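You operate a simulated robot arm through the tools that you are given. There is no shell and no other tool.

You run a simulated robot arm. Do the job below in one go: nothing can be reset, and whatever is moved stays where it is left.

TASK
Set the bend dial to 45 degrees and square, clamp and bend the teal blank.
Fine: let the leaf down after; the other blanks stay.

It is judged by the outcome, as a careful person would: the job done as asked, and still so three seconds after it is handed in. It fails if anything else is knocked over, pushed out of place, dropped, spilled or broken.

THE ROBOT
A 7-joint arm with a two-finger parallel gripper, fixed in place. Base frame: the origin is on the floor under the middle of its stand, x ahead of it, y to its left, z up. Lengths are in cm, angles in degrees, forces in N, time in s.
With the tool pointing down near the work surface it reaches from about 18 to 70 cm from the base axis. Its first joint turns from -115.0 to 115.0 degrees. Payload 3.91 kg.
Tool frame: the origin (TCP) lies between the finger pads and is the grasp point; the fingertips stand 3 cm ahead of it; z points along the fingers, y is the line along which they close. Largest opening 11 cm; finger width 2, thickness 1; the body of the gripper, 4.8 by 11.2 cm, starts 5.5 cm behind the TCP.
Orientation is told as [roll, pitch, yaw] about the base's x, y, z axes, in that order, counted from this pose: with the fingers straight down and closing along the base's y, the tool's x points along the base's -x, its y along +y and its z along -z.

THE INTERFACE
- The arm moves only by the tool nudge_tool. Its argument "series" is a list of rows, each a list of 3 entries, a list of its own where there are three numbers: the shift along the base's x, y, z in cm, then the turn, a rotation vector about the base's x, y, z in degrees, then the closure in counts, from 0 (fully open) to 255 (shut). In form: [[[x, y, z], [wx, wy, wz], claw], ...]. A call has 1 to 20 rows; each row is the pose to reach, as a shift and turn from the pose commanded when the call began. Each row takes 0.2 s and may step no farther than 5 cm and 8.6 degrees from the row before; otherwise, or with a gripper value out of range, the whole call is refused. Where a pose cannot be reached the arm comes as near as it can. A force on the tool above 90 N (or 10 N above the force at the start of the call, whichever is more), or a blocked arm, ends the call early, and 0.2 s more pass. The fingers move at their own pace (about 10.8 cm/s each) and stop on an object; they squeeze with about 42 N. The grip force told is the motor's: it shows also when the fingers shut on nothing. Time passes only in rows, and 0.2 s behind the last, so rows that repeat a pose let the fingers close. The reply holds the time, the measured pose of the TCP, the force on the tool along the base axes, the opening and the grip force, in the units named above and with some noise, with the torque about the TCP (base axes, N m) and any sound that the robot's microphone picked up, and new pictures: "pictures" is both (left out), scene, wrist or none.
- Cameras (640 x 400 px; columns grow to the right, rows downward): "scene" is fixed at [4.87, -49.92, 150.02]; the picture's right is [0.86, -0.51, 0.00], its down [-0.22, -0.37, -0.90] and it looks along [0.46, 0.78, -0.43] (base axes); focal length 302 px, centre (320, 200). "wrist" rides on the gripper at [7.2, 1.7, -10.3] in the tool frame; the picture's right is [-0.23, 0.97, 0.00], its down [-0.76, -0.18, -0.62] and it looks along [-0.61, -0.14, 0.78] (tool axes); focal length 222 px, centre (320, 200). There is no depth. A picture from a camera that has moved, and an enlarged one, comes with that camera's place and axes in the base frame and with its lens.
- lift_body(by): slides the trunk up (or, below 0, down) by that many cm; the arm rides with it, the base frame stays. It gives what a move gives, with no picture.
- inspect(camera, box): a new picture of the part [left, top, right, bottom] of that camera's present view, enlarged. No time passes.
- sign_off(): hands the job in; it is judged then, once.

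Nothing tells you positions but the pictures and the camera data. Unless the task says otherwise, let go and move clear before handing in.

The tools are called after "Request:" as name(argument=value, ...) on one line, values as JSON. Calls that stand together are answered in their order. nudge_tool: Moves the arm, as the interface text tells. Its arguments: {"type":"object","properties":{"series":{"type":"array","items":{"type":"array"}},"pictures":{"type":"string","enum":["both","scene","wrist","none"]}},"required":["series"]} The other tools are called the same way: lift_body (by) moves the trunk up or down; inspect (camera, box) takes an enlarged picture of a part of a camera's view; sign_off () hands the job in.

At the start:

```text
t: 0.0
ee_pos: [52.59, 11.32, 140.15]
tcp_rot: [0.1, 0.0, 0.0]
ft_force: [-0.4, -0.1, -1.1]
torque: [0.0, -0.03, 0.0]
gripper_width: 11.0
gripper_force: 0.1
trunk travel left (down, up): [-80.0, 19.0]
```

scene: 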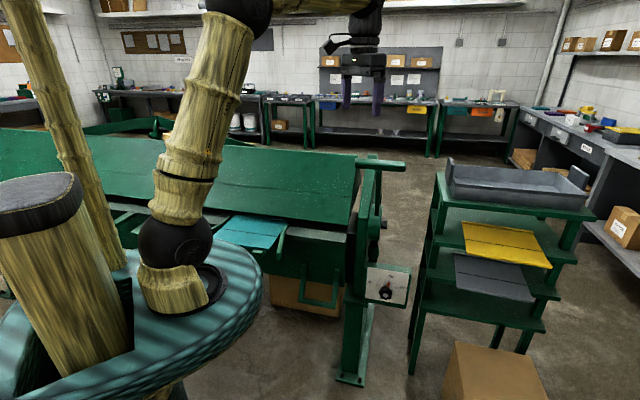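
wrist: 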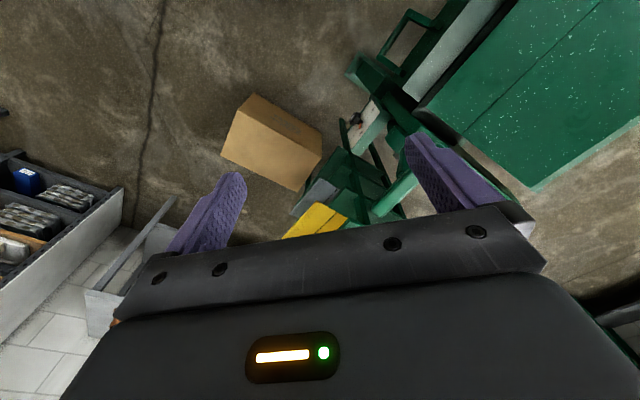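

I see a green sheet-metal brake in front of the robot, with a teal blank on its bed, a dial box at its right end, and yellow and grey blanks on a rack to the right. I'll take enlarged views before moving anything.

Request:
inspect(camera="scene", box=[200, 140, 440, 290])

Request:
inspect(camera="scene", box=[320, 220, 440, 320])

Request:
inspect(camera="scene", box=[0, 100, 320, 300])

Request:
inspect(camera="wrist", box=[220, 0, 640, 260])

```text
2.67 times, centred on (320, 215) of scene
camera zoom: at [4.87, -49.92, 150.02], right [0.86, -0.51, 0.0], down [-0.22, -0.37, -0.9], along [0.46, 0.78, -0.43], focal length 806 px, centre (320, 160)
```

zoom: 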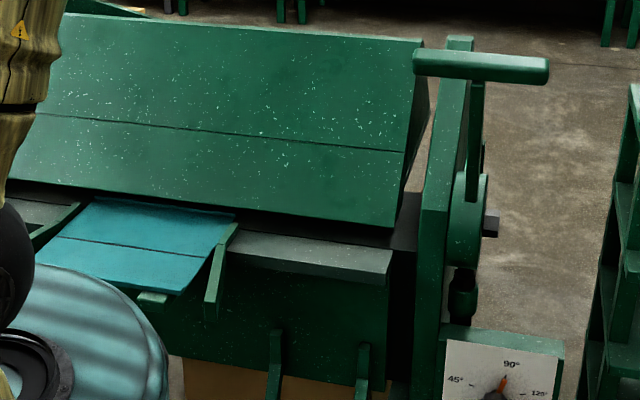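

```text
4.00 times, centred on (380, 270) of scene
camera zoom: at [4.87, -49.92, 150.02], right [0.86, -0.51, 0.0], down [-0.22, -0.37, -0.9], along [0.46, 0.78, -0.43], focal length 1209 px, centre (80, -80)
```

zoom: 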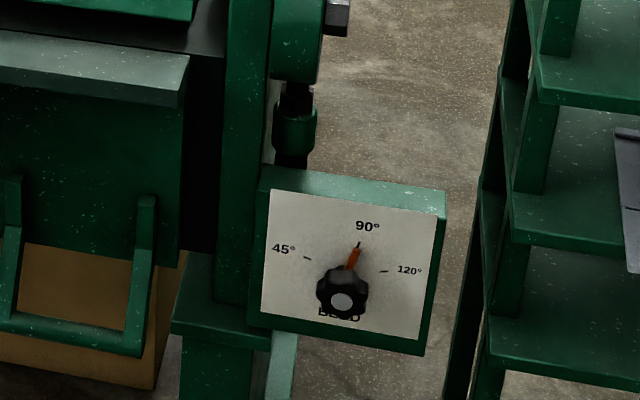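

```text
2.00 times, centred on (160, 200) of scene
camera zoom: at [4.87, -49.92, 150.02], right [0.86, -0.51, 0.0], down [-0.22, -0.37, -0.9], along [0.46, 0.78, -0.43], focal length 605 px, centre (640, 200)
```

zoom: 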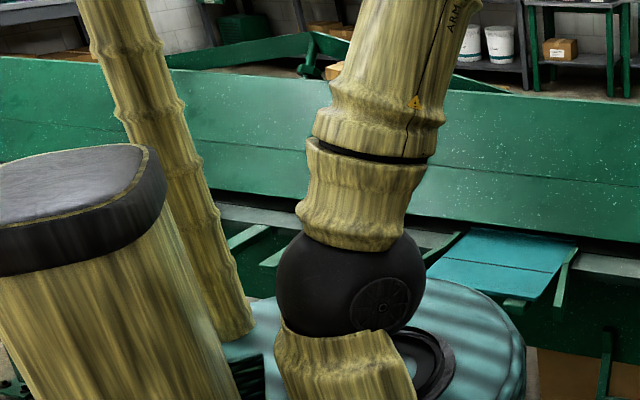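

```text
1.52 times, centred on (430, 130) of wrist
camera zoom: at [45.24, 12.97, 150.43], right [0.23, 0.97, 0.0], down [0.76, -0.18, 0.62], along [0.61, -0.14, -0.78], focal length 338 px, centre (152, 307)
```

zoom: 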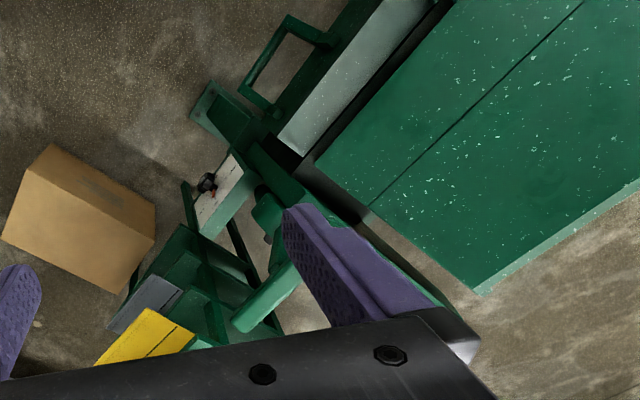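

The machine sits at about 45° to the base, facing the robot. I estimate the dial near (77, 20, 63), the clamp T-bar near (71, 23, 117) and the teal blank near (36, 58, 85). I'll turn the gripper 45° and move over the blank to look closer.

Request:
nudge_tool(series=[[[-2.5, 4, -1.4], [0, 0, 6.5], 0], [[-5, 8, -2.8], [0, 0, 13], 0], [[-7.5, 12, -4.2], [0, 0, 19.5], 0], [[-10, 16, -5.6], [0, 0, 26], 0], [[-12.5, 20, -7], [0, 0, 32.5], 0], [[-15, 24, -8.4], [0, 0, 39], 0], [[-17.5, 28, -9.8], [0, 0, 45], 0]])

```text
t: 1.6
ee_pos: [34.93, 39.42, 130.28]
tcp_rot: [0.0, 0.0, 45.0]
ft_force: [0.4, -0.8, 0.3]
torque: [-0.02, -0.03, 0.02]
gripper_width: 11.02
gripper_force: 0.0
trunk travel left (down, up): [-80.0, 19.0]
camera wrist: at [28.63, 35.44, 140.55], right [-0.53, 0.85, 0.0], down [0.66, 0.41, 0.62], along [0.53, 0.33, -0.78], focal length 222 px, centre (320, 200)
```

scene: 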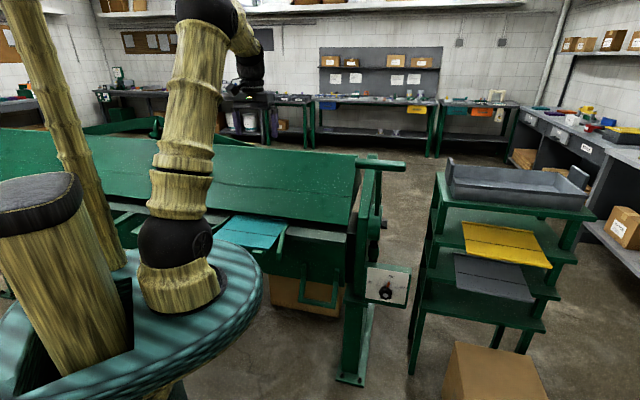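
wrist: 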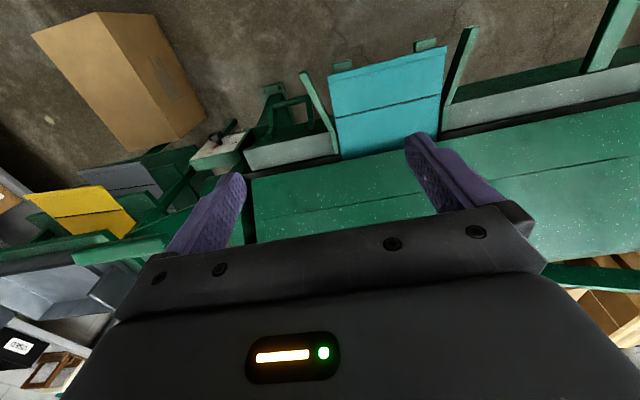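

Request:
inspect(camera="wrist", box=[180, 10, 500, 210])

Request:
inspect(camera="wrist", box=[300, 20, 480, 170])

Request:
inspect(camera="scene", box=[80, 180, 320, 310])

```text
2.00 times, centred on (340, 110) of wrist
camera zoom: at [28.63, 35.44, 140.55], right [-0.53, 0.85, 0.0], down [0.66, 0.41, 0.62], along [0.53, 0.33, -0.78], focal length 444 px, centre (280, 380)
```

zoom: 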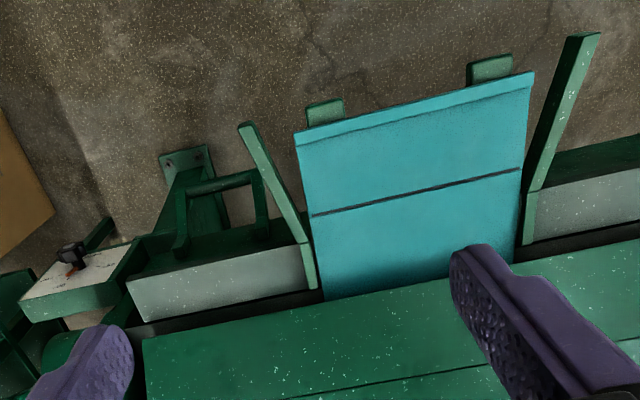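

```text
2.67 times, centred on (390, 95) of wrist
camera zoom: at [28.63, 35.44, 140.55], right [-0.53, 0.85, 0.0], down [0.66, 0.41, 0.62], along [0.53, 0.33, -0.78], focal length 592 px, centre (133, 480)
```

zoom: 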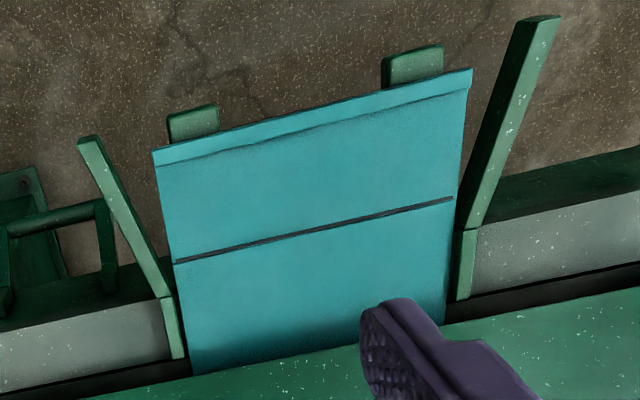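

```text
2.67 times, centred on (200, 245) of scene
camera zoom: at [4.87, -49.92, 150.02], right [0.86, -0.51, 0.0], down [-0.22, -0.37, -0.9], along [0.46, 0.78, -0.43], focal length 806 px, centre (640, 80)
```

zoom: 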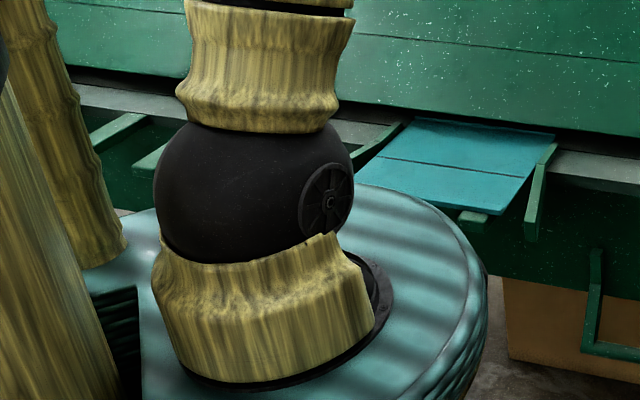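

The blank rests between two flared guides on two support tabs, with its scribed line about 10 cm in front of the beam nose. Before touching anything I'll move over to the dial and read its face and tilt.

Request:
nudge_tool(series=[[[2.73, -3.37, -2], [0, 0, 0], 0], [[5.46, -6.74, -4], [0, 0, 0], 0], [[8.19, -10.11, -6], [0, 0, 0], 0], [[10.92, -13.48, -8], [0, 0, 0], 0], [[13.65, -16.85, -10], [0, 0, 0], 0], [[16.38, -20.22, -12], [0, 0, 0], 0], [[19.11, -23.59, -14], [0, 0, 0], 0], [[21.84, -26.96, -16], [0, 0, 0], 0], [[24.57, -30.33, -18], [0, 0, 0], 0], [[27.3, -33.7, -20], [0, 0, 0], 0]])

```text
t: 3.8
ee_pos: [62.51, 5.49, 110.2]
tcp_rot: [0.1, 0.0, 45.0]
ft_force: [0.4, -0.3, -0.2]
torque: [0.0, 0.05, 0.03]
gripper_width: 10.99
gripper_force: 0.1
trunk travel left (down, up): [-80.0, 19.0]
camera wrist: at [56.14, 1.53, 120.56], right [-0.53, 0.85, 0.0], down [0.66, 0.41, 0.62], along [0.53, 0.33, -0.78], focal length 222 px, centre (320, 200)
```

scene: 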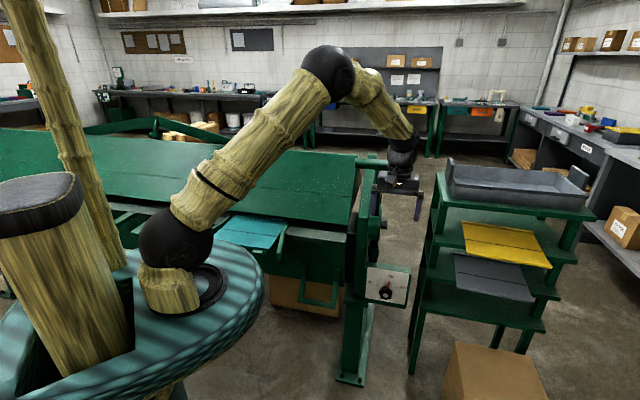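
wrist: 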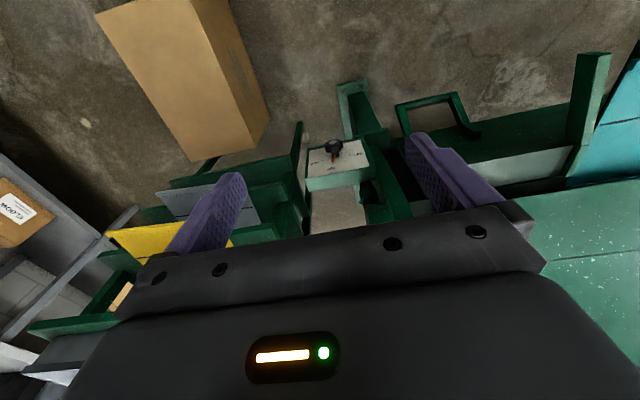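

Request:
inspect(camera="wrist", box=[290, 70, 450, 240])

Request:
inspect(camera="wrist", box=[295, 125, 385, 200])

Request:
inspect(camera="scene", box=[330, 140, 430, 210])

Request:
inspect(camera="scene", box=[360, 260, 415, 305])

```text
2.35 times, centred on (370, 155) of wrist
camera zoom: at [56.14, 1.53, 120.56], right [-0.53, 0.85, 0.0], down [0.66, 0.41, 0.62], along [0.53, 0.33, -0.78], focal length 523 px, centre (202, 306)
```

zoom: 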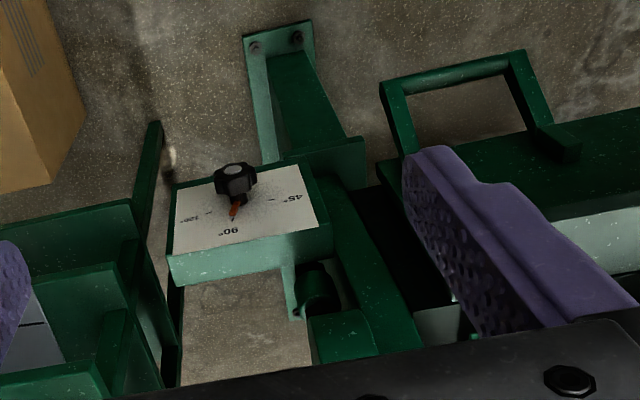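

```text
5.33 times, centred on (340, 162) of wrist
camera zoom: at [56.14, 1.53, 120.56], right [-0.53, 0.85, 0.0], down [0.66, 0.41, 0.62], along [0.53, 0.33, -0.78], focal length 1185 px, centre (213, 400)
```

zoom: 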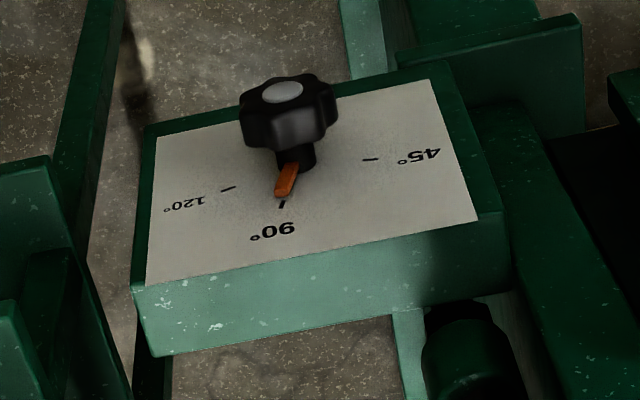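

```text
5.71 times, centred on (380, 175) of scene
camera zoom: at [4.87, -49.92, 150.02], right [0.86, -0.51, 0.0], down [-0.22, -0.37, -0.9], along [0.46, 0.78, -0.43], focal length 1728 px, centre (-23, 343)
```

zoom: 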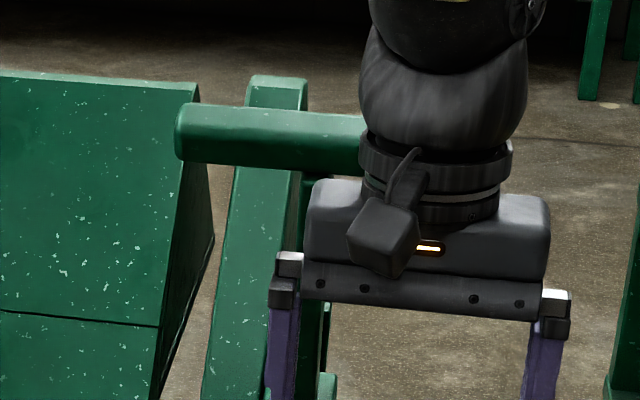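

```text
8.89 times, centred on (388, 282) of scene
camera zoom: at [4.87, -49.92, 150.02], right [0.86, -0.51, 0.0], down [-0.22, -0.37, -0.9], along [0.46, 0.78, -0.43], focal length 2687 px, centre (-280, -533)
```

zoom: 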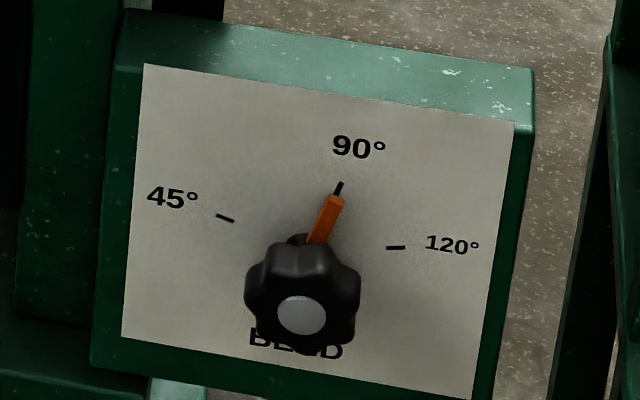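

The dial panel is vertical at about e2 = 72 (e2 being the depth along (1,1)/√2). Its star knob is near (77, 19, 61), and 45° is roughly 95° of counter-clockwise knob turn from 90°. I'll tip the gripper horizontal facing the panel, then lower the trunk.

Request:
nudge_tool(series=[[[0, 0, 0], [5.785, -5.785, 0], 70], [[0, 0, 0], [11.57, -11.57, 0], 70], [[0, 0, 0], [17.355, -17.355, 0], 70], [[0, 0, 0], [23.14, -23.14, 0], 70], [[0, 0, 0], [28.925, -28.925, 0], 70], [[0, 0, 0], [34.71, -34.71, 0], 70], [[0, 0, 0], [40.495, -40.495, 0], 70], [[0, 0, 0], [46.28, -46.28, 0], 70], [[0, 0, 0], [52.065, -52.065, 0], 70], [[0, 0, 0], [57.85, -57.85, 0], 70], [[0, 0, 0], [63.64, -63.64, 0], 70]])

Request:
lift_body(by=-49)

```text
t: 6.2
ee_pos: [62.39, 5.46, 110.47]
tcp_rot: [-163.9, -89.7, -151.2]
ft_force: [0.8, -0.3, -0.5]
torque: [0.0, 0.02, 0.01]
gripper_width: 7.97
gripper_force: 0.2
trunk travel left (down, up): [-80.0, 19.0]
camera wrist: at [53.84, -0.59, 103.09], right [-0.69, 0.69, 0.23], down [-0.32, -0.57, 0.76], along [0.65, 0.45, 0.61], focal length 222 px, centre (320, 200)
```

scene: 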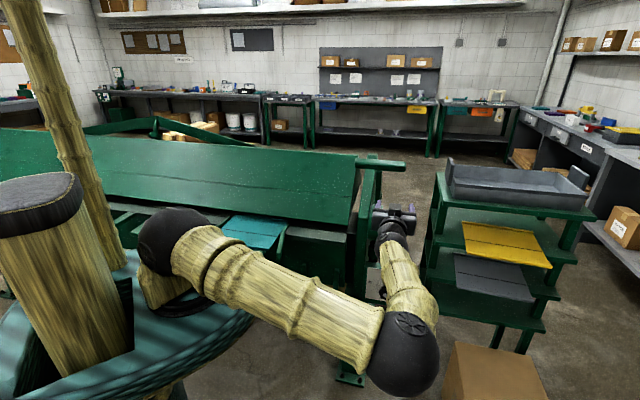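
wrist: 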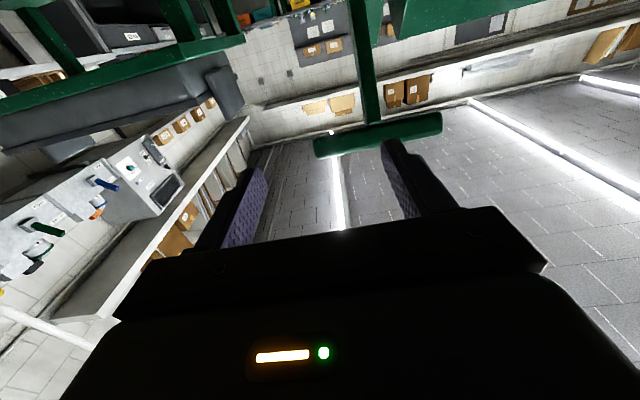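

```text
refused: -49 is not a number from -40 to 40
```

The gripper is now horizontal and the elbow is out to the side with clearance below. The trunk moves at most 40 cm per call, so I'll lower it in two steps and then take a look.

Request:
lift_body(by=-40)

```text
t: 10.0
ee_pos: [62.32, 5.62, 70.37]
tcp_rot: [-49.4, -90.0, 94.4]
ft_force: [0.0, 0.4, -0.1]
torque: [0.02, 0.02, -0.03]
gripper_width: 7.97
gripper_force: 0.1
trunk travel left (down, up): [-40.0, 59.0]
```

The trunk is down 40 cm with no contact. I'll lower it the last 9.5 cm and look.

Request:
lift_body(by=-9.5)

Request:
nudge_tool(series=[[[0, 0, 0], [0, 0, 0], 70]])

```text
t: 11.3
ee_pos: [62.34, 5.68, 60.95]
tcp_rot: [-71.0, -90.0, 116.0]
ft_force: [0.9, -0.5, 0.5]
torque: [-0.02, 0.0, 0.0]
gripper_width: 7.97
gripper_force: 0.1
trunk travel left (down, up): [-30.5, 68.5]
```

```text
t: 11.7
ee_pos: [62.32, 5.63, 60.74]
tcp_rot: [-44.5, -90.0, 89.4]
ft_force: [-0.5, -0.3, -0.5]
torque: [0.0, 0.02, 0.01]
gripper_width: 7.95
gripper_force: 0.0
trunk travel left (down, up): [-30.5, 68.5]
camera wrist: at [53.78, -0.55, 53.56], right [-0.69, 0.69, 0.23], down [-0.32, -0.57, 0.76], along [0.65, 0.45, 0.61], focal length 222 px, centre (320, 200)
```

scene: 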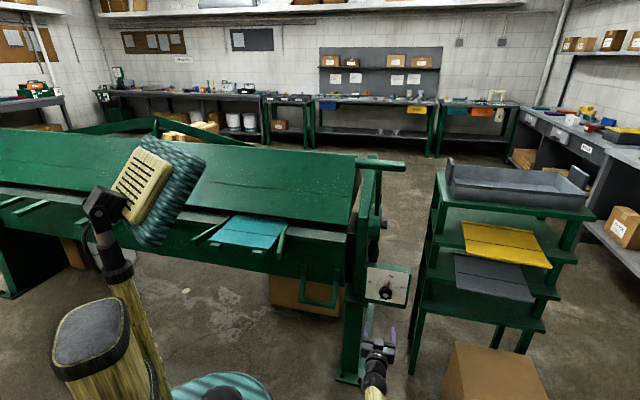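
wrist: 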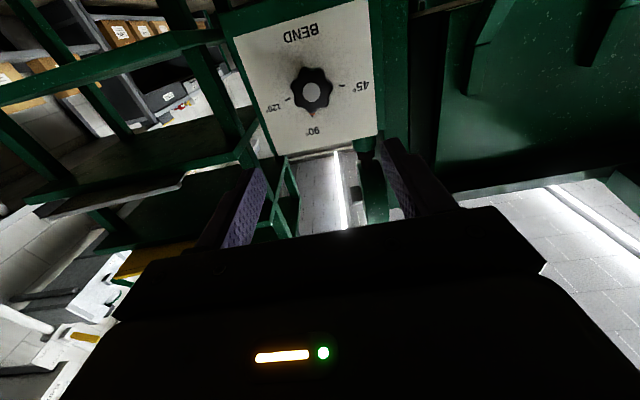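

Both views are clear now. I'll enlarge the dial in the wrist view and the machine in the scene view to fix the knob position.

Request:
inspect(camera="wrist", box=[220, 0, 400, 150])

Request:
inspect(camera="scene", box=[160, 180, 360, 310])

Request:
inspect(camera="scene", box=[340, 140, 420, 300])

Request:
inspect(camera="scene", box=[0, 100, 240, 300])

```text
2.67 times, centred on (310, 75) of wrist
camera zoom: at [53.78, -0.55, 53.56], right [-0.69, 0.69, 0.23], down [-0.32, -0.57, 0.76], along [0.65, 0.45, 0.61], focal length 592 px, centre (347, 533)
```

zoom: 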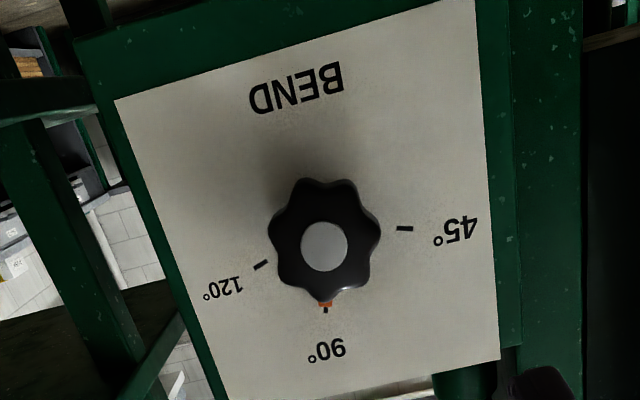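

```text
3.08 times, centred on (260, 245) of scene
camera zoom: at [4.87, -49.92, 150.02], right [0.86, -0.51, 0.0], down [-0.22, -0.37, -0.9], along [0.46, 0.78, -0.43], focal length 930 px, centre (505, 62)
```

zoom: 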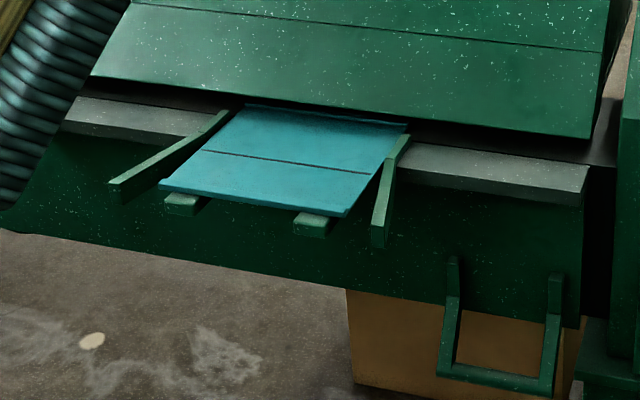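

```text
2.50 times, centred on (380, 220) of scene
camera zoom: at [4.87, -49.92, 150.02], right [0.86, -0.51, 0.0], down [-0.22, -0.37, -0.9], along [0.46, 0.78, -0.43], focal length 756 px, centre (170, 150)
```

zoom: 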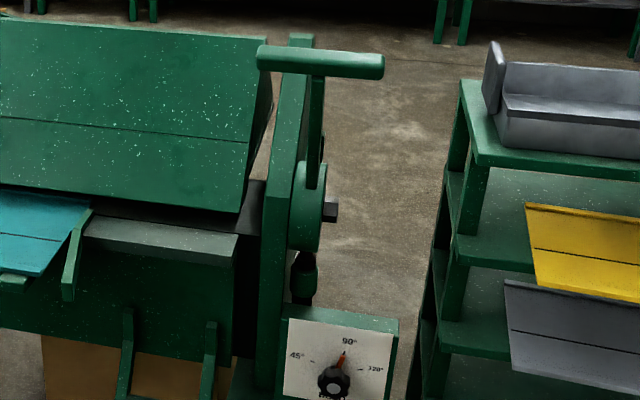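

```text
2.00 times, centred on (120, 200) of scene
camera zoom: at [4.87, -49.92, 150.02], right [0.86, -0.51, 0.0], down [-0.22, -0.37, -0.9], along [0.46, 0.78, -0.43], focal length 605 px, centre (720, 200)
```

zoom: 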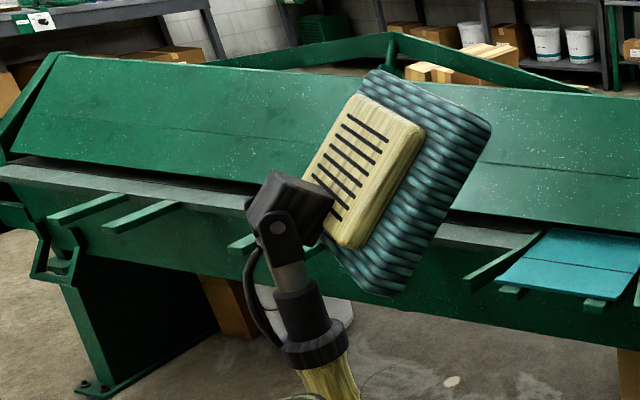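

The knob axis is at about e1 = 41, z = 60.4, with its front face at e2 ≈ 67.8. The pointer must go about 96° counter-clockwise, from +16° to −80°. I'll pre-roll the gripper 48° the other way while closing in.

Request:
nudge_tool(series=[[[1.52, 1.308, -0.075], [5.657, 5.657, 0], 70], [[3.04, 2.616, -0.15], [11.314, 11.314, 0], 70], [[4.56, 3.924, -0.225], [16.97, 16.97, 0], 70], [[6.08, 5.232, -0.3], [22.63, 22.63, 0], 70], [[7.6, 6.54, -0.375], [28.28, 28.28, 0], 70], [[9.12, 7.85, -0.45], [33.94, 33.94, 0], 70]])

```text
t: 13.1
ee_pos: [71.5, 13.57, 60.3]
tcp_rot: [90.1, -41.9, -45.0]
ft_force: [0.4, -1.0, 0.4]
torque: [-0.02, 0.04, -0.03]
gripper_width: 7.98
gripper_force: 0.2
trunk travel left (down, up): [-30.5, 68.5]
camera wrist: at [59.49, 10.75, 56.71], right [-0.34, 0.34, 0.88], down [0.04, -0.93, 0.38], along [0.94, 0.17, 0.3], focal length 222 px, centre (320, 200)
```

scene: 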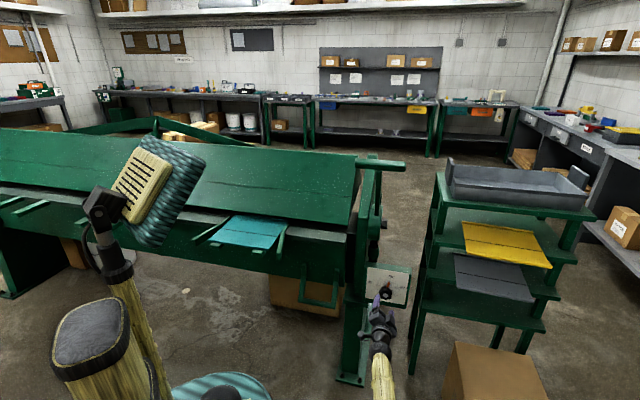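
wrist: 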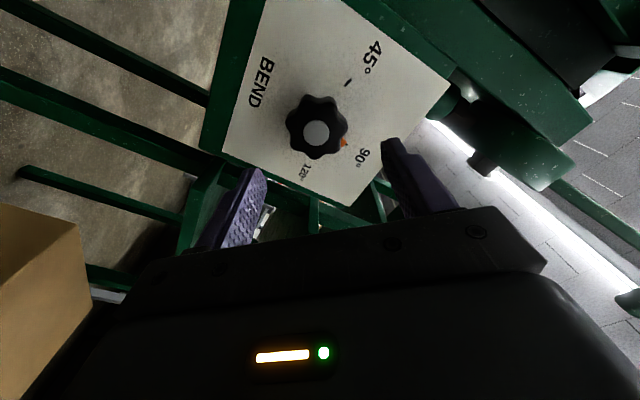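

The knob is centred ahead of the fingers. I'll advance 6.9 cm to straddle it, with the tips stopping about 2 cm short of the panel, then close.

Request:
nudge_tool(series=[[[1.0, 1.0, -0.05], [0, 0, 0], 70], [[2.0, 2.0, -0.1], [0, 0, 0], 70], [[3.0, 3.0, -0.15], [0, 0, 0], 70], [[4.0, 4.0, -0.2], [0, 0, 0], 70], [[4.88, 4.88, -0.2], [0, 0, 0], 70], [[4.88, 4.88, -0.2], [0, 0, 0], 70]])

```text
t: 14.5
ee_pos: [76.43, 18.45, 60.14]
tcp_rot: [90.0, -42.0, -44.9]
ft_force: [-0.4, 0.2, -0.3]
torque: [0.03, -0.04, 0.01]
gripper_width: 8.01
gripper_force: 0.0
trunk travel left (down, up): [-30.5, 68.5]
camera wrist: at [64.38, 15.64, 56.51], right [-0.34, 0.34, 0.88], down [0.04, -0.93, 0.38], along [0.94, 0.17, 0.3], focal length 222 px, centre (320, 200)
```

scene: 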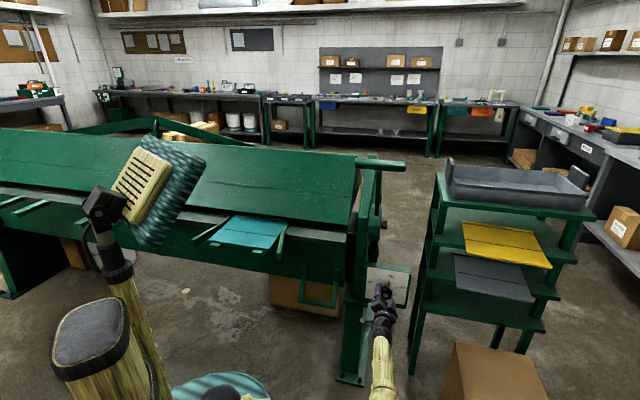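
wrist: 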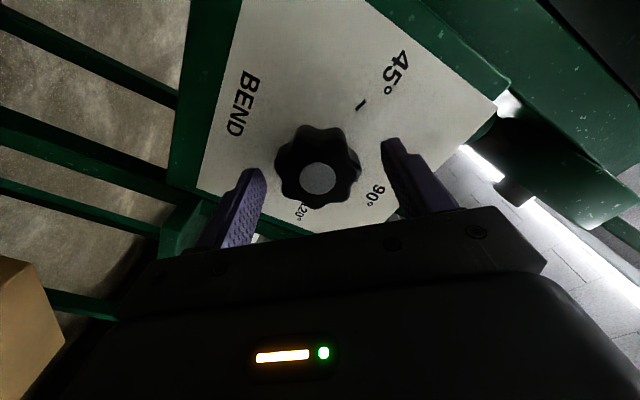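

The fingertips straddle the knob. I'll close on it now.

Request:
nudge_tool(series=[[[0, 0, 0], [0, 0, 0], 150], [[0, 0, 0], [0, 0, 0], 255], [[0, 0, 0], [0, 0, 0], 255]])

```text
t: 15.3
ee_pos: [76.32, 18.4, 59.93]
tcp_rot: [89.9, -41.9, -45.1]
ft_force: [1.9, -3.1, -4.6]
torque: [-0.05, 0.05, -0.37]
gripper_width: 4.97
gripper_force: 44.7
trunk travel left (down, up): [-30.5, 68.5]
camera wrist: at [64.43, 15.58, 56.44], right [-0.34, 0.34, 0.88], down [0.04, -0.92, 0.38], along [0.94, 0.17, 0.3], focal length 222 px, centre (320, 200)
```

scene: 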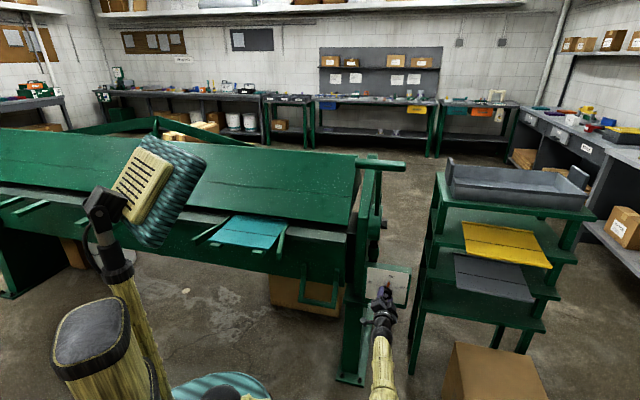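
wrist: 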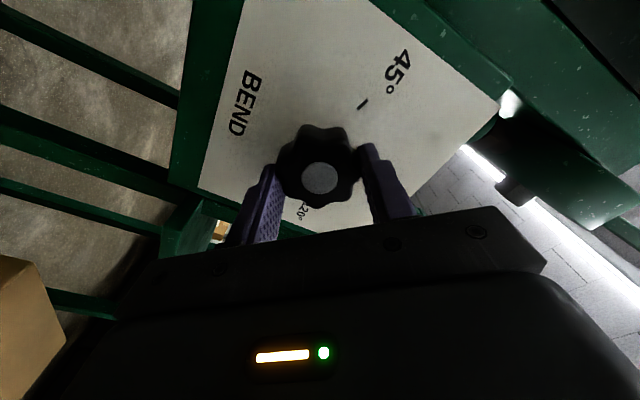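

The knob is gripped at 4.97 cm. I'll turn it counter-clockwise 40° first and check.

Request:
nudge_tool(series=[[[0, 0, 0], [-5.657, -5.657, 0], 255], [[0, 0, 0], [-11.314, -11.314, 0], 255], [[0, 0, 0], [-16.97, -16.97, 0], 255], [[0, 0, 0], [-22.63, -22.63, 0], 255], [[0, 0, 0], [-28.28, -28.28, 0], 255], [[0, 0, 0], [-28.28, -28.28, 0], 255]])

```text
t: 16.7
ee_pos: [76.41, 18.3, 60.09]
tcp_rot: [89.2, -82.1, -44.2]
ft_force: [-4.0, -5.7, -7.3]
torque: [-0.18, 0.15, 0.11]
gripper_width: 5.0
gripper_force: 44.5
trunk travel left (down, up): [-30.5, 68.5]
camera wrist: at [67.12, 12.87, 53.12], right [-0.66, 0.66, 0.36], down [-0.24, -0.64, 0.73], along [0.71, 0.4, 0.58], focal length 222 px, centre (320, 200)
```

scene: 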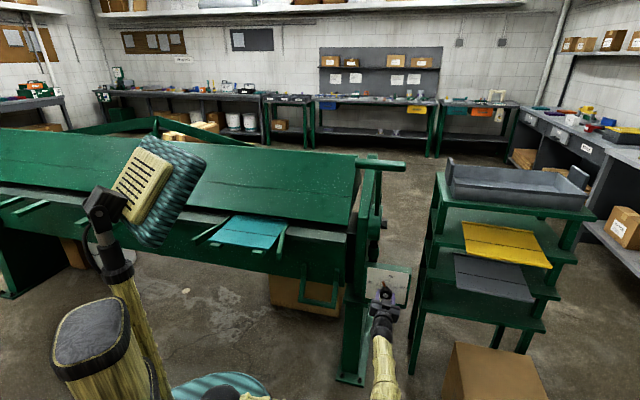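
wrist: 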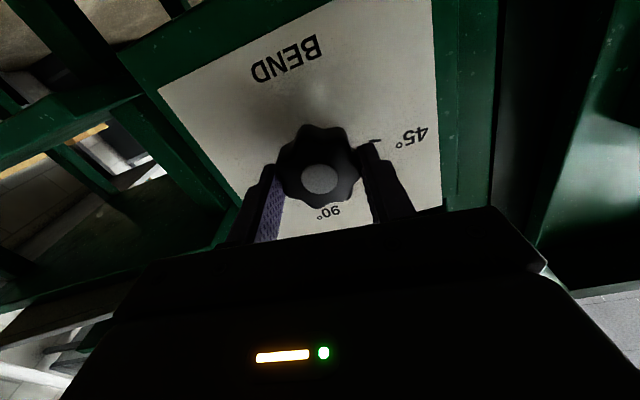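

It's turning smoothly with low torque. I'll turn the remaining 56° the same way.

Request:
nudge_tool(series=[[[0, 0, 0], [-5.657, -5.657, 0], 255], [[0, 0, 0], [-11.314, -11.314, 0], 255], [[0, 0, 0], [-16.97, -16.97, 0], 255], [[0, 0, 0], [-22.63, -22.63, 0], 255], [[0, 0, 0], [-28.28, -28.28, 0], 255], [[0, 0, 0], [-33.94, -33.94, 0], 255], [[0, 0, 0], [-39.6, -39.6, 0], 255], [[0, 0, 0], [-39.6, -39.6, 0], 255]])

Request:
inspect(camera="scene", box=[350, 255, 420, 310])

Request:
inspect(camera="wrist", box=[220, 50, 480, 240])

```text
t: 18.5
ee_pos: [76.11, 18.51, 60.2]
tcp_rot: [-90.0, -41.9, 135.2]
ft_force: [-12.6, 2.5, -5.2]
torque: [0.48, 0.54, 0.52]
gripper_width: 4.96
gripper_force: 44.9
trunk travel left (down, up): [-30.5, 68.5]
camera wrist: at [71.91, 8.15, 54.03], right [-0.58, 0.58, -0.57], down [-0.76, -0.13, 0.64], along [0.3, 0.81, 0.51], focal length 222 px, centre (320, 200)
```

scene: 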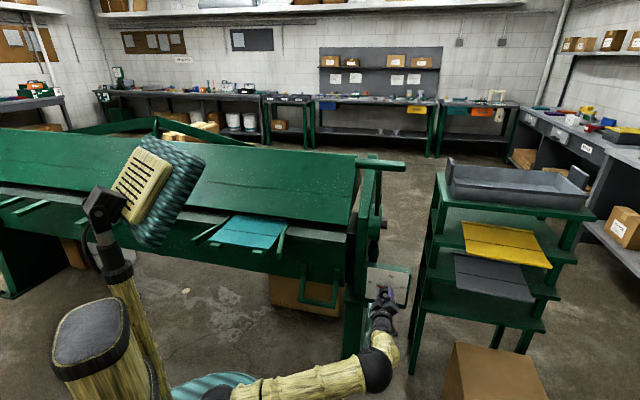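
wrist: 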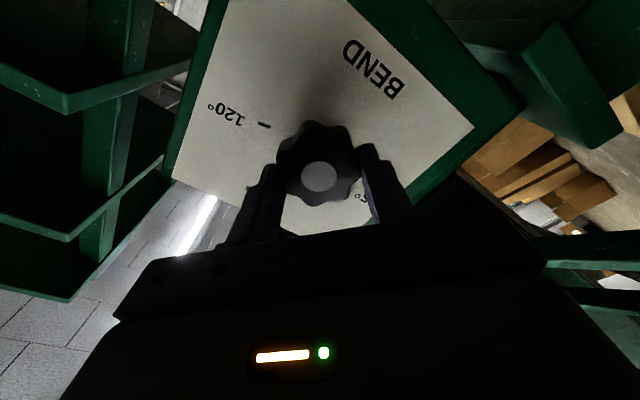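

```text
7.27 times, centred on (385, 282) of scene
camera zoom: at [4.87, -49.92, 150.02], right [0.86, -0.51, 0.0], down [-0.22, -0.37, -0.9], along [0.46, 0.78, -0.43], focal length 2199 px, centre (-153, -400)
```

zoom: 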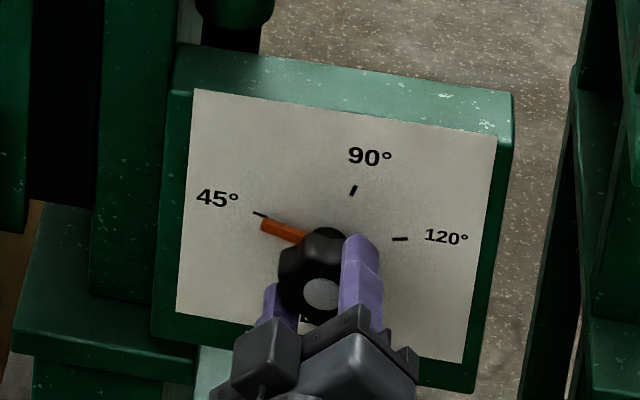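

```text
2.11 times, centred on (350, 145) of wrist
camera zoom: at [71.91, 8.15, 54.03], right [-0.58, 0.58, -0.57], down [-0.76, -0.13, 0.64], along [0.3, 0.81, 0.51], focal length 468 px, centre (257, 316)
```

zoom: 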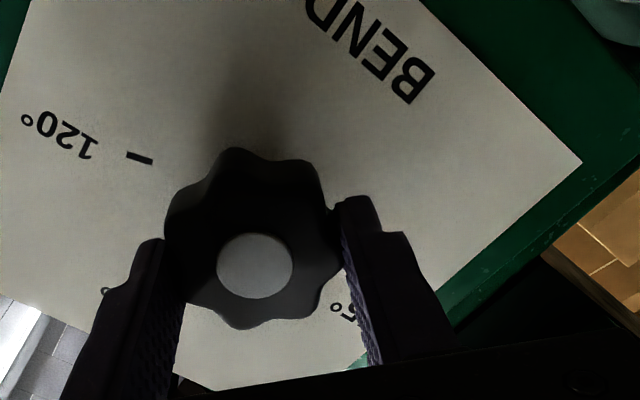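

The pointer now lies close to the 45° tick. I'll enlarge it further to measure its direction before letting go.

Request:
inspect(camera="scene", box=[370, 270, 402, 290])

```text
16.00 times, centred on (386, 280) of scene
camera zoom: at [4.87, -49.92, 150.02], right [0.86, -0.51, 0.0], down [-0.22, -0.37, -0.9], along [0.46, 0.78, -0.43], focal length 4837 px, centre (-736, -1080)
```

zoom: 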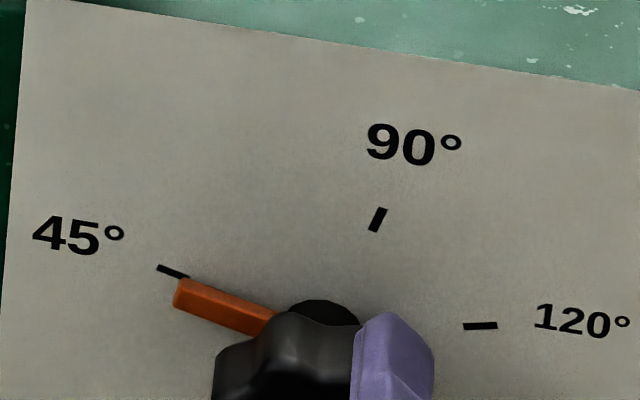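

The pointer reads within a degree or two of the 45° tick. I'll ease off the side load, open, and back away for a clean front view.

Request:
nudge_tool(series=[[[-0.2, 0.2, -0.05], [0, 0, 0], 255], [[-0.2, 0.2, -0.05], [0, 0, 0], 255], [[-0.2, 0.2, -0.05], [0, 0, 0], 120], [[-0.2, 0.2, -0.05], [0, 0, 0], 70], [[-1.2, -0.8, -0.05], [0, 0, 0], 70], [[-3.2, -2.8, -0.05], [0, 0, 0], 70], [[-6.2, -5.8, -0.05], [0, 0, 0], 70], [[-9.2, -8.8, -0.05], [0, 0, 0], 70]])

Request:
inspect(camera="scene", box=[370, 270, 402, 290])

Request:
inspect(camera="wrist", box=[240, 30, 440, 160])

```text
t: 20.3
ee_pos: [67.26, 9.53, 60.09]
tcp_rot: [-90.0, -42.0, 135.0]
ft_force: [0.9, -0.2, 0.3]
torque: [0.01, -0.02, -0.03]
gripper_width: 7.97
gripper_force: 0.0
trunk travel left (down, up): [-30.5, 68.5]
camera wrist: at [62.86, -0.87, 54.05], right [-0.58, 0.58, -0.57], down [-0.76, -0.12, 0.64], along [0.3, 0.8, 0.51], focal length 222 px, centre (320, 200)
```

scene: 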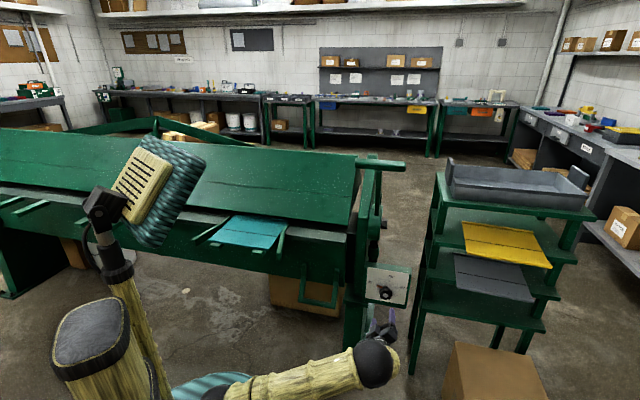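
wrist: 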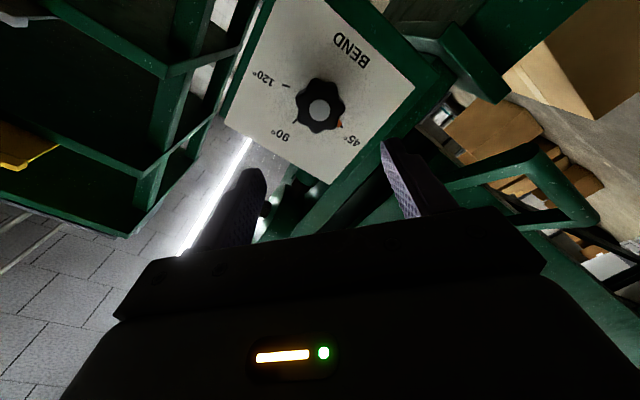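

```text
16.00 times, centred on (386, 280) of scene
camera zoom: at [4.87, -49.92, 150.02], right [0.86, -0.51, 0.0], down [-0.22, -0.37, -0.9], along [0.46, 0.78, -0.43], focal length 4837 px, centre (-736, -1080)
```

zoom: 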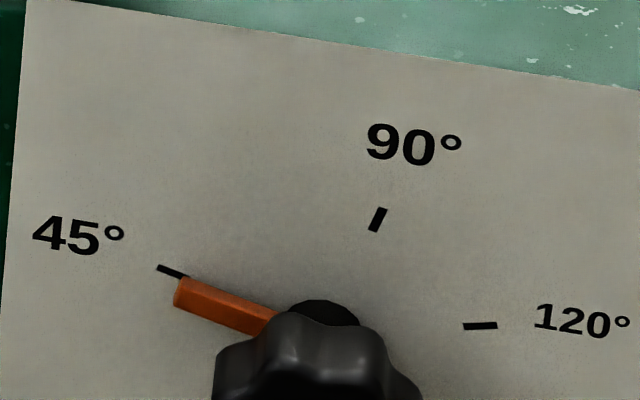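

```text
3.08 times, centred on (340, 95) of wrist
camera zoom: at [62.86, -0.87, 54.05], right [-0.58, 0.58, -0.57], down [-0.76, -0.12, 0.64], along [0.3, 0.8, 0.51], focal length 684 px, centre (258, 523)
```

zoom: 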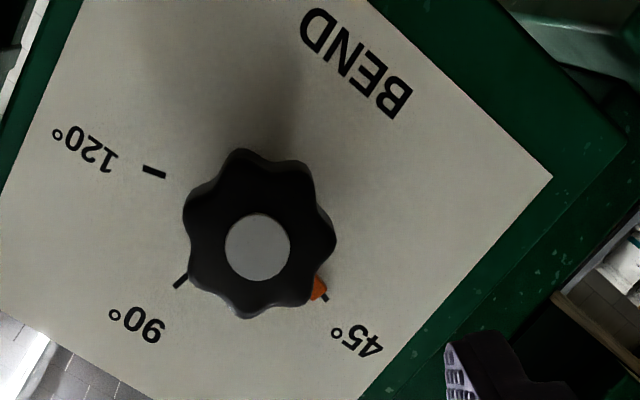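

The dial reads 45° from both views. Next I'll back off, undo the roll, raise the trunk back up, and bring the tool upright to push the blank in.

Request:
nudge_tool(series=[[[-1.0, -1.0, 0], [5.657, 5.657, 0], 70], [[-2.0, -2.0, 0], [11.314, 11.314, 0], 70], [[-3.0, -3.0, 0], [16.97, 16.97, 0], 70], [[-4.0, -4.0, 0], [22.63, 22.63, 0], 70], [[-5.0, -5.0, 0], [28.28, 28.28, 0], 70], [[-5.5, -5.5, 0], [33.94, 33.94, 0], 70]], pictures="none")

Request:
lift_body(by=40)

Request:
nudge_tool(series=[[[0, 0, 0], [-5.785, 5.785, 0], 70], [[0, 0, 0], [-11.57, 11.57, 0], 70], [[0, 0, 0], [-17.355, 17.355, 0], 70], [[0, 0, 0], [-23.14, 23.14, 0], 70], [[0, 0, 0], [-28.925, 28.925, 0], 70], [[0, 0, 0], [-34.71, 34.71, 0], 70], [[0, 0, 0], [-40.495, 40.495, 0], 70], [[0, 0, 0], [-46.28, 46.28, 0], 70], [[0, 0, 0], [-52.065, 52.065, 0], 70], [[0, 0, 0], [-57.85, 57.85, 0], 70], [[0, 0, 0], [-63.64, 63.64, 0], 70]])

```text
t: 21.7
ee_pos: [61.68, 4.04, 60.16]
tcp_rot: [88.8, -89.9, -44.0]
ft_force: [0.0, -0.5, 1.4]
torque: [0.0, -0.02, -0.01]
gripper_width: 7.98
gripper_force: 0.0
trunk travel left (down, up): [-30.5, 68.5]
```

```text
t: 25.6
ee_pos: [61.7, 4.04, 100.18]
tcp_rot: [-26.3, -90.0, 71.3]
ft_force: [-0.4, 0.4, -1.0]
torque: [0.01, -0.01, -0.01]
gripper_width: 7.98
gripper_force: 0.0
trunk travel left (down, up): [-70.5, 28.5]
```

```text
t: 27.9
ee_pos: [61.71, 4.19, 100.17]
tcp_rot: [-0.1, 0.2, 45.0]
ft_force: [-1.0, 0.6, -0.1]
torque: [-0.02, -0.02, 0.0]
gripper_width: 7.98
gripper_force: 0.1
trunk travel left (down, up): [-70.5, 28.5]
camera wrist: at [55.34, 0.19, 110.48], right [-0.53, 0.85, 0.0], down [0.67, 0.41, 0.62], along [0.53, 0.33, -0.78], focal length 222 px, centre (320, 200)
```

scene: 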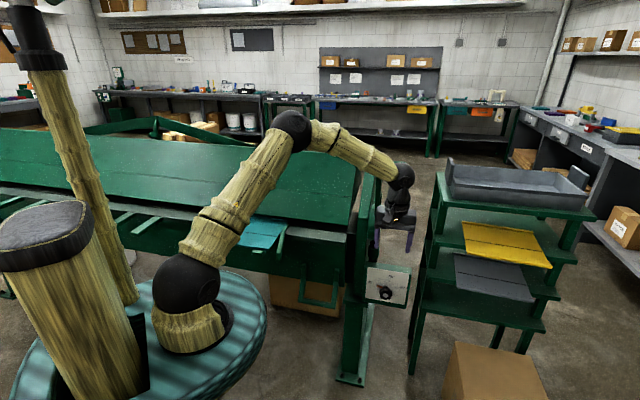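
wrist: 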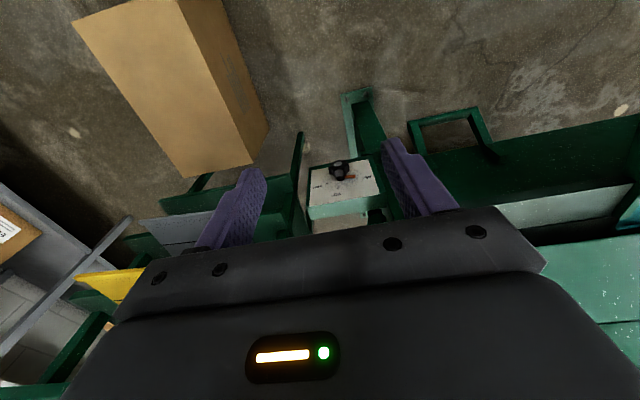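

The tool is pointing down again. I'll slide along in front of the machine to the blank's centre line (e1 ≈ −17), staying in front of the blank and above it.

Request:
nudge_tool(series=[[[-3.37, 3.41, 0], [0, 0, 0], 70], [[-6.74, 6.82, 0], [0, 0, 0], 70], [[-10.11, 10.23, 0], [0, 0, 0], 70], [[-13.48, 13.64, 0], [0, 0, 0], 70], [[-16.85, 17.05, 0], [0, 0, 0], 70], [[-20.22, 20.46, 0], [0, 0, 0], 70], [[-23.59, 23.87, 0], [0, 0, 0], 70], [[-26.96, 27.28, 0], [0, 0, 0], 70], [[-30.33, 30.69, 0], [0, 0, 0], 70], [[-33.7, 34.1, 0], [0, 0, 0], 70], [[-37.07, 37.51, 0], [0, 0, 0], 70], [[-40.4, 40.9, 0], [0, 0, 0], 70]])

Request:
inspect(camera="wrist", box=[180, 10, 500, 210])

Request:
inspect(camera="scene", box=[170, 180, 330, 290])

```text
t: 30.6
ee_pos: [23.03, 44.36, 99.82]
tcp_rot: [-0.7, 0.0, 42.9]
ft_force: [-0.4, -0.3, 1.3]
torque: [0.04, -0.02, 0.0]
gripper_width: 7.97
gripper_force: 0.0
trunk travel left (down, up): [-70.5, 28.5]
camera wrist: at [16.35, 40.7, 110.04], right [-0.5, 0.87, -0.01], down [0.67, 0.4, 0.62], along [0.55, 0.3, -0.78], focal length 222 px, centre (320, 200)
```

scene: 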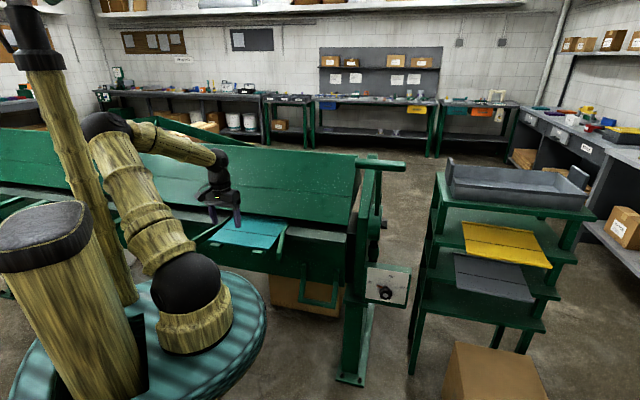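
wrist: 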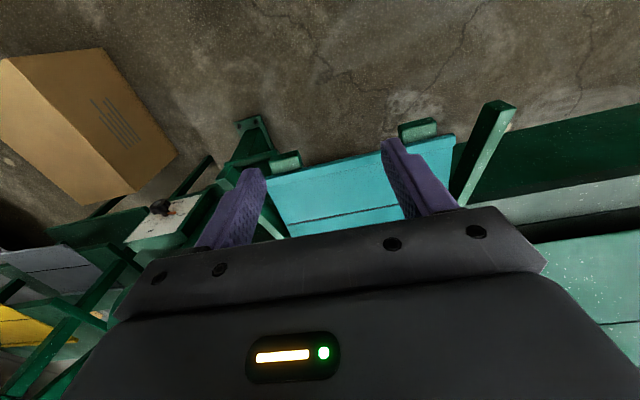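

```text
2.00 times, centred on (340, 110) of wrist
camera zoom: at [16.35, 40.7, 110.04], right [-0.5, 0.87, -0.01], down [0.67, 0.4, 0.62], along [0.55, 0.3, -0.78], focal length 444 px, centre (280, 380)
```

zoom: 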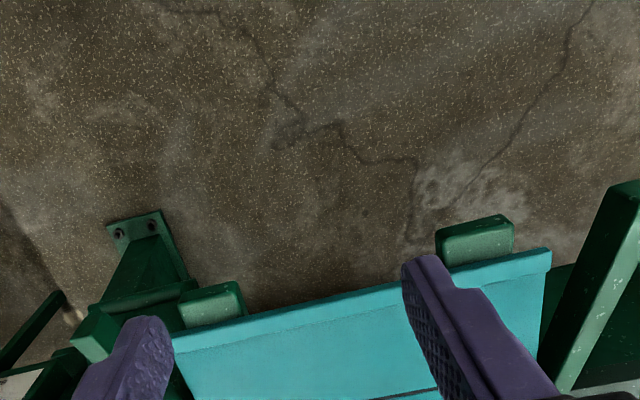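

```text
3.64 times, centred on (250, 235) of scene
camera zoom: at [4.87, -49.92, 150.02], right [0.86, -0.51, 0.0], down [-0.22, -0.37, -0.9], along [0.46, 0.78, -0.43], focal length 1099 px, centre (574, 73)
```

zoom: 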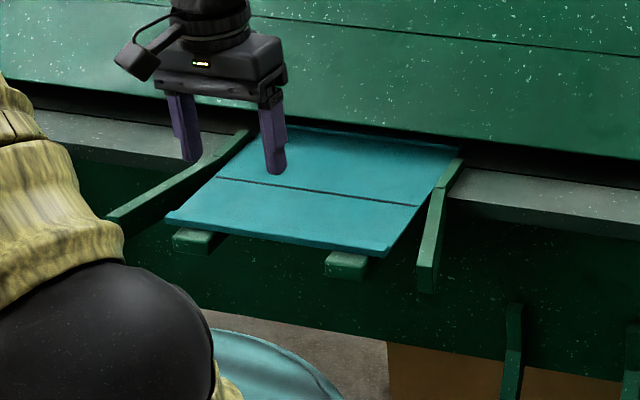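

The arm stopped slightly short of the commanded pose (yaw 42.9 instead of 45). I'll hold a moment to see whether it's just settling.

Request:
nudge_tool(series=[[[0, 0, 0], [0, 0, 0], 70], [[0, 0, 0], [0, 0, 0], 70]], pictures="wrist")

```text
t: 31.1
ee_pos: [22.93, 44.44, 99.69]
tcp_rot: [-0.6, 0.2, 42.9]
ft_force: [-0.1, 0.8, 0.2]
torque: [-0.03, 0.0, 0.03]
gripper_width: 7.97
gripper_force: 0.0
trunk travel left (down, up): [-70.5, 28.5]
camera wrist: at [16.38, 40.73, 110.07], right [-0.5, 0.87, -0.01], down [0.67, 0.4, 0.62], along [0.54, 0.3, -0.78], focal length 222 px, centre (320, 200)
```

wrist: 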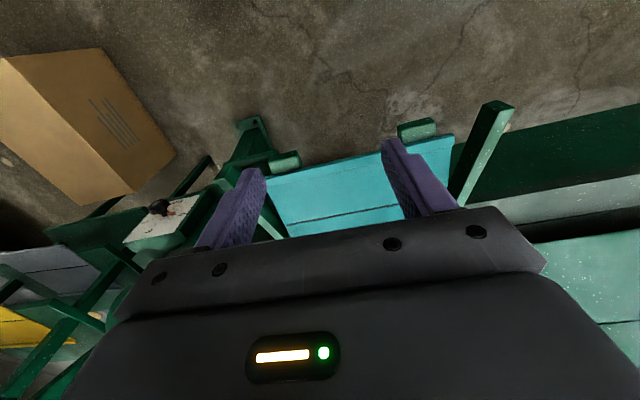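

It's up against some limit in this posture. I'll move a bit farther out, still high above the blank, and see whether the pose becomes reachable.

Request:
nudge_tool(series=[[[1.8, 1.8, 2], [0, 0, 0], 70], [[3.6, 3.6, 4], [0, 0, 0], 70], [[3.6, 3.6, 4], [0, 0, 0], 70]], pictures="scene")

```text
t: 31.9
ee_pos: [24.68, 48.68, 104.12]
tcp_rot: [0.0, 0.1, 45.1]
ft_force: [-0.6, -0.4, -0.7]
torque: [-0.01, -0.01, -0.01]
gripper_width: 7.98
gripper_force: 0.1
trunk travel left (down, up): [-70.5, 28.5]
```

scene: 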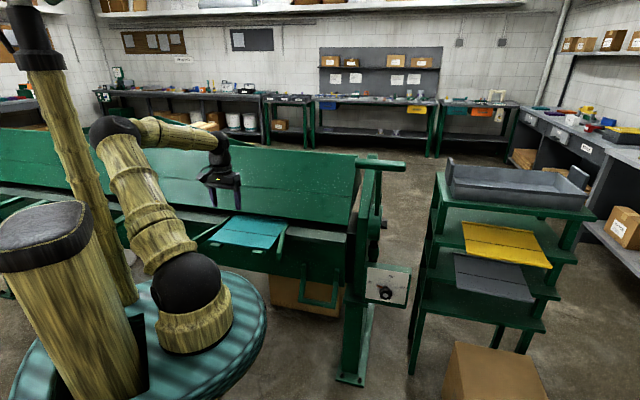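

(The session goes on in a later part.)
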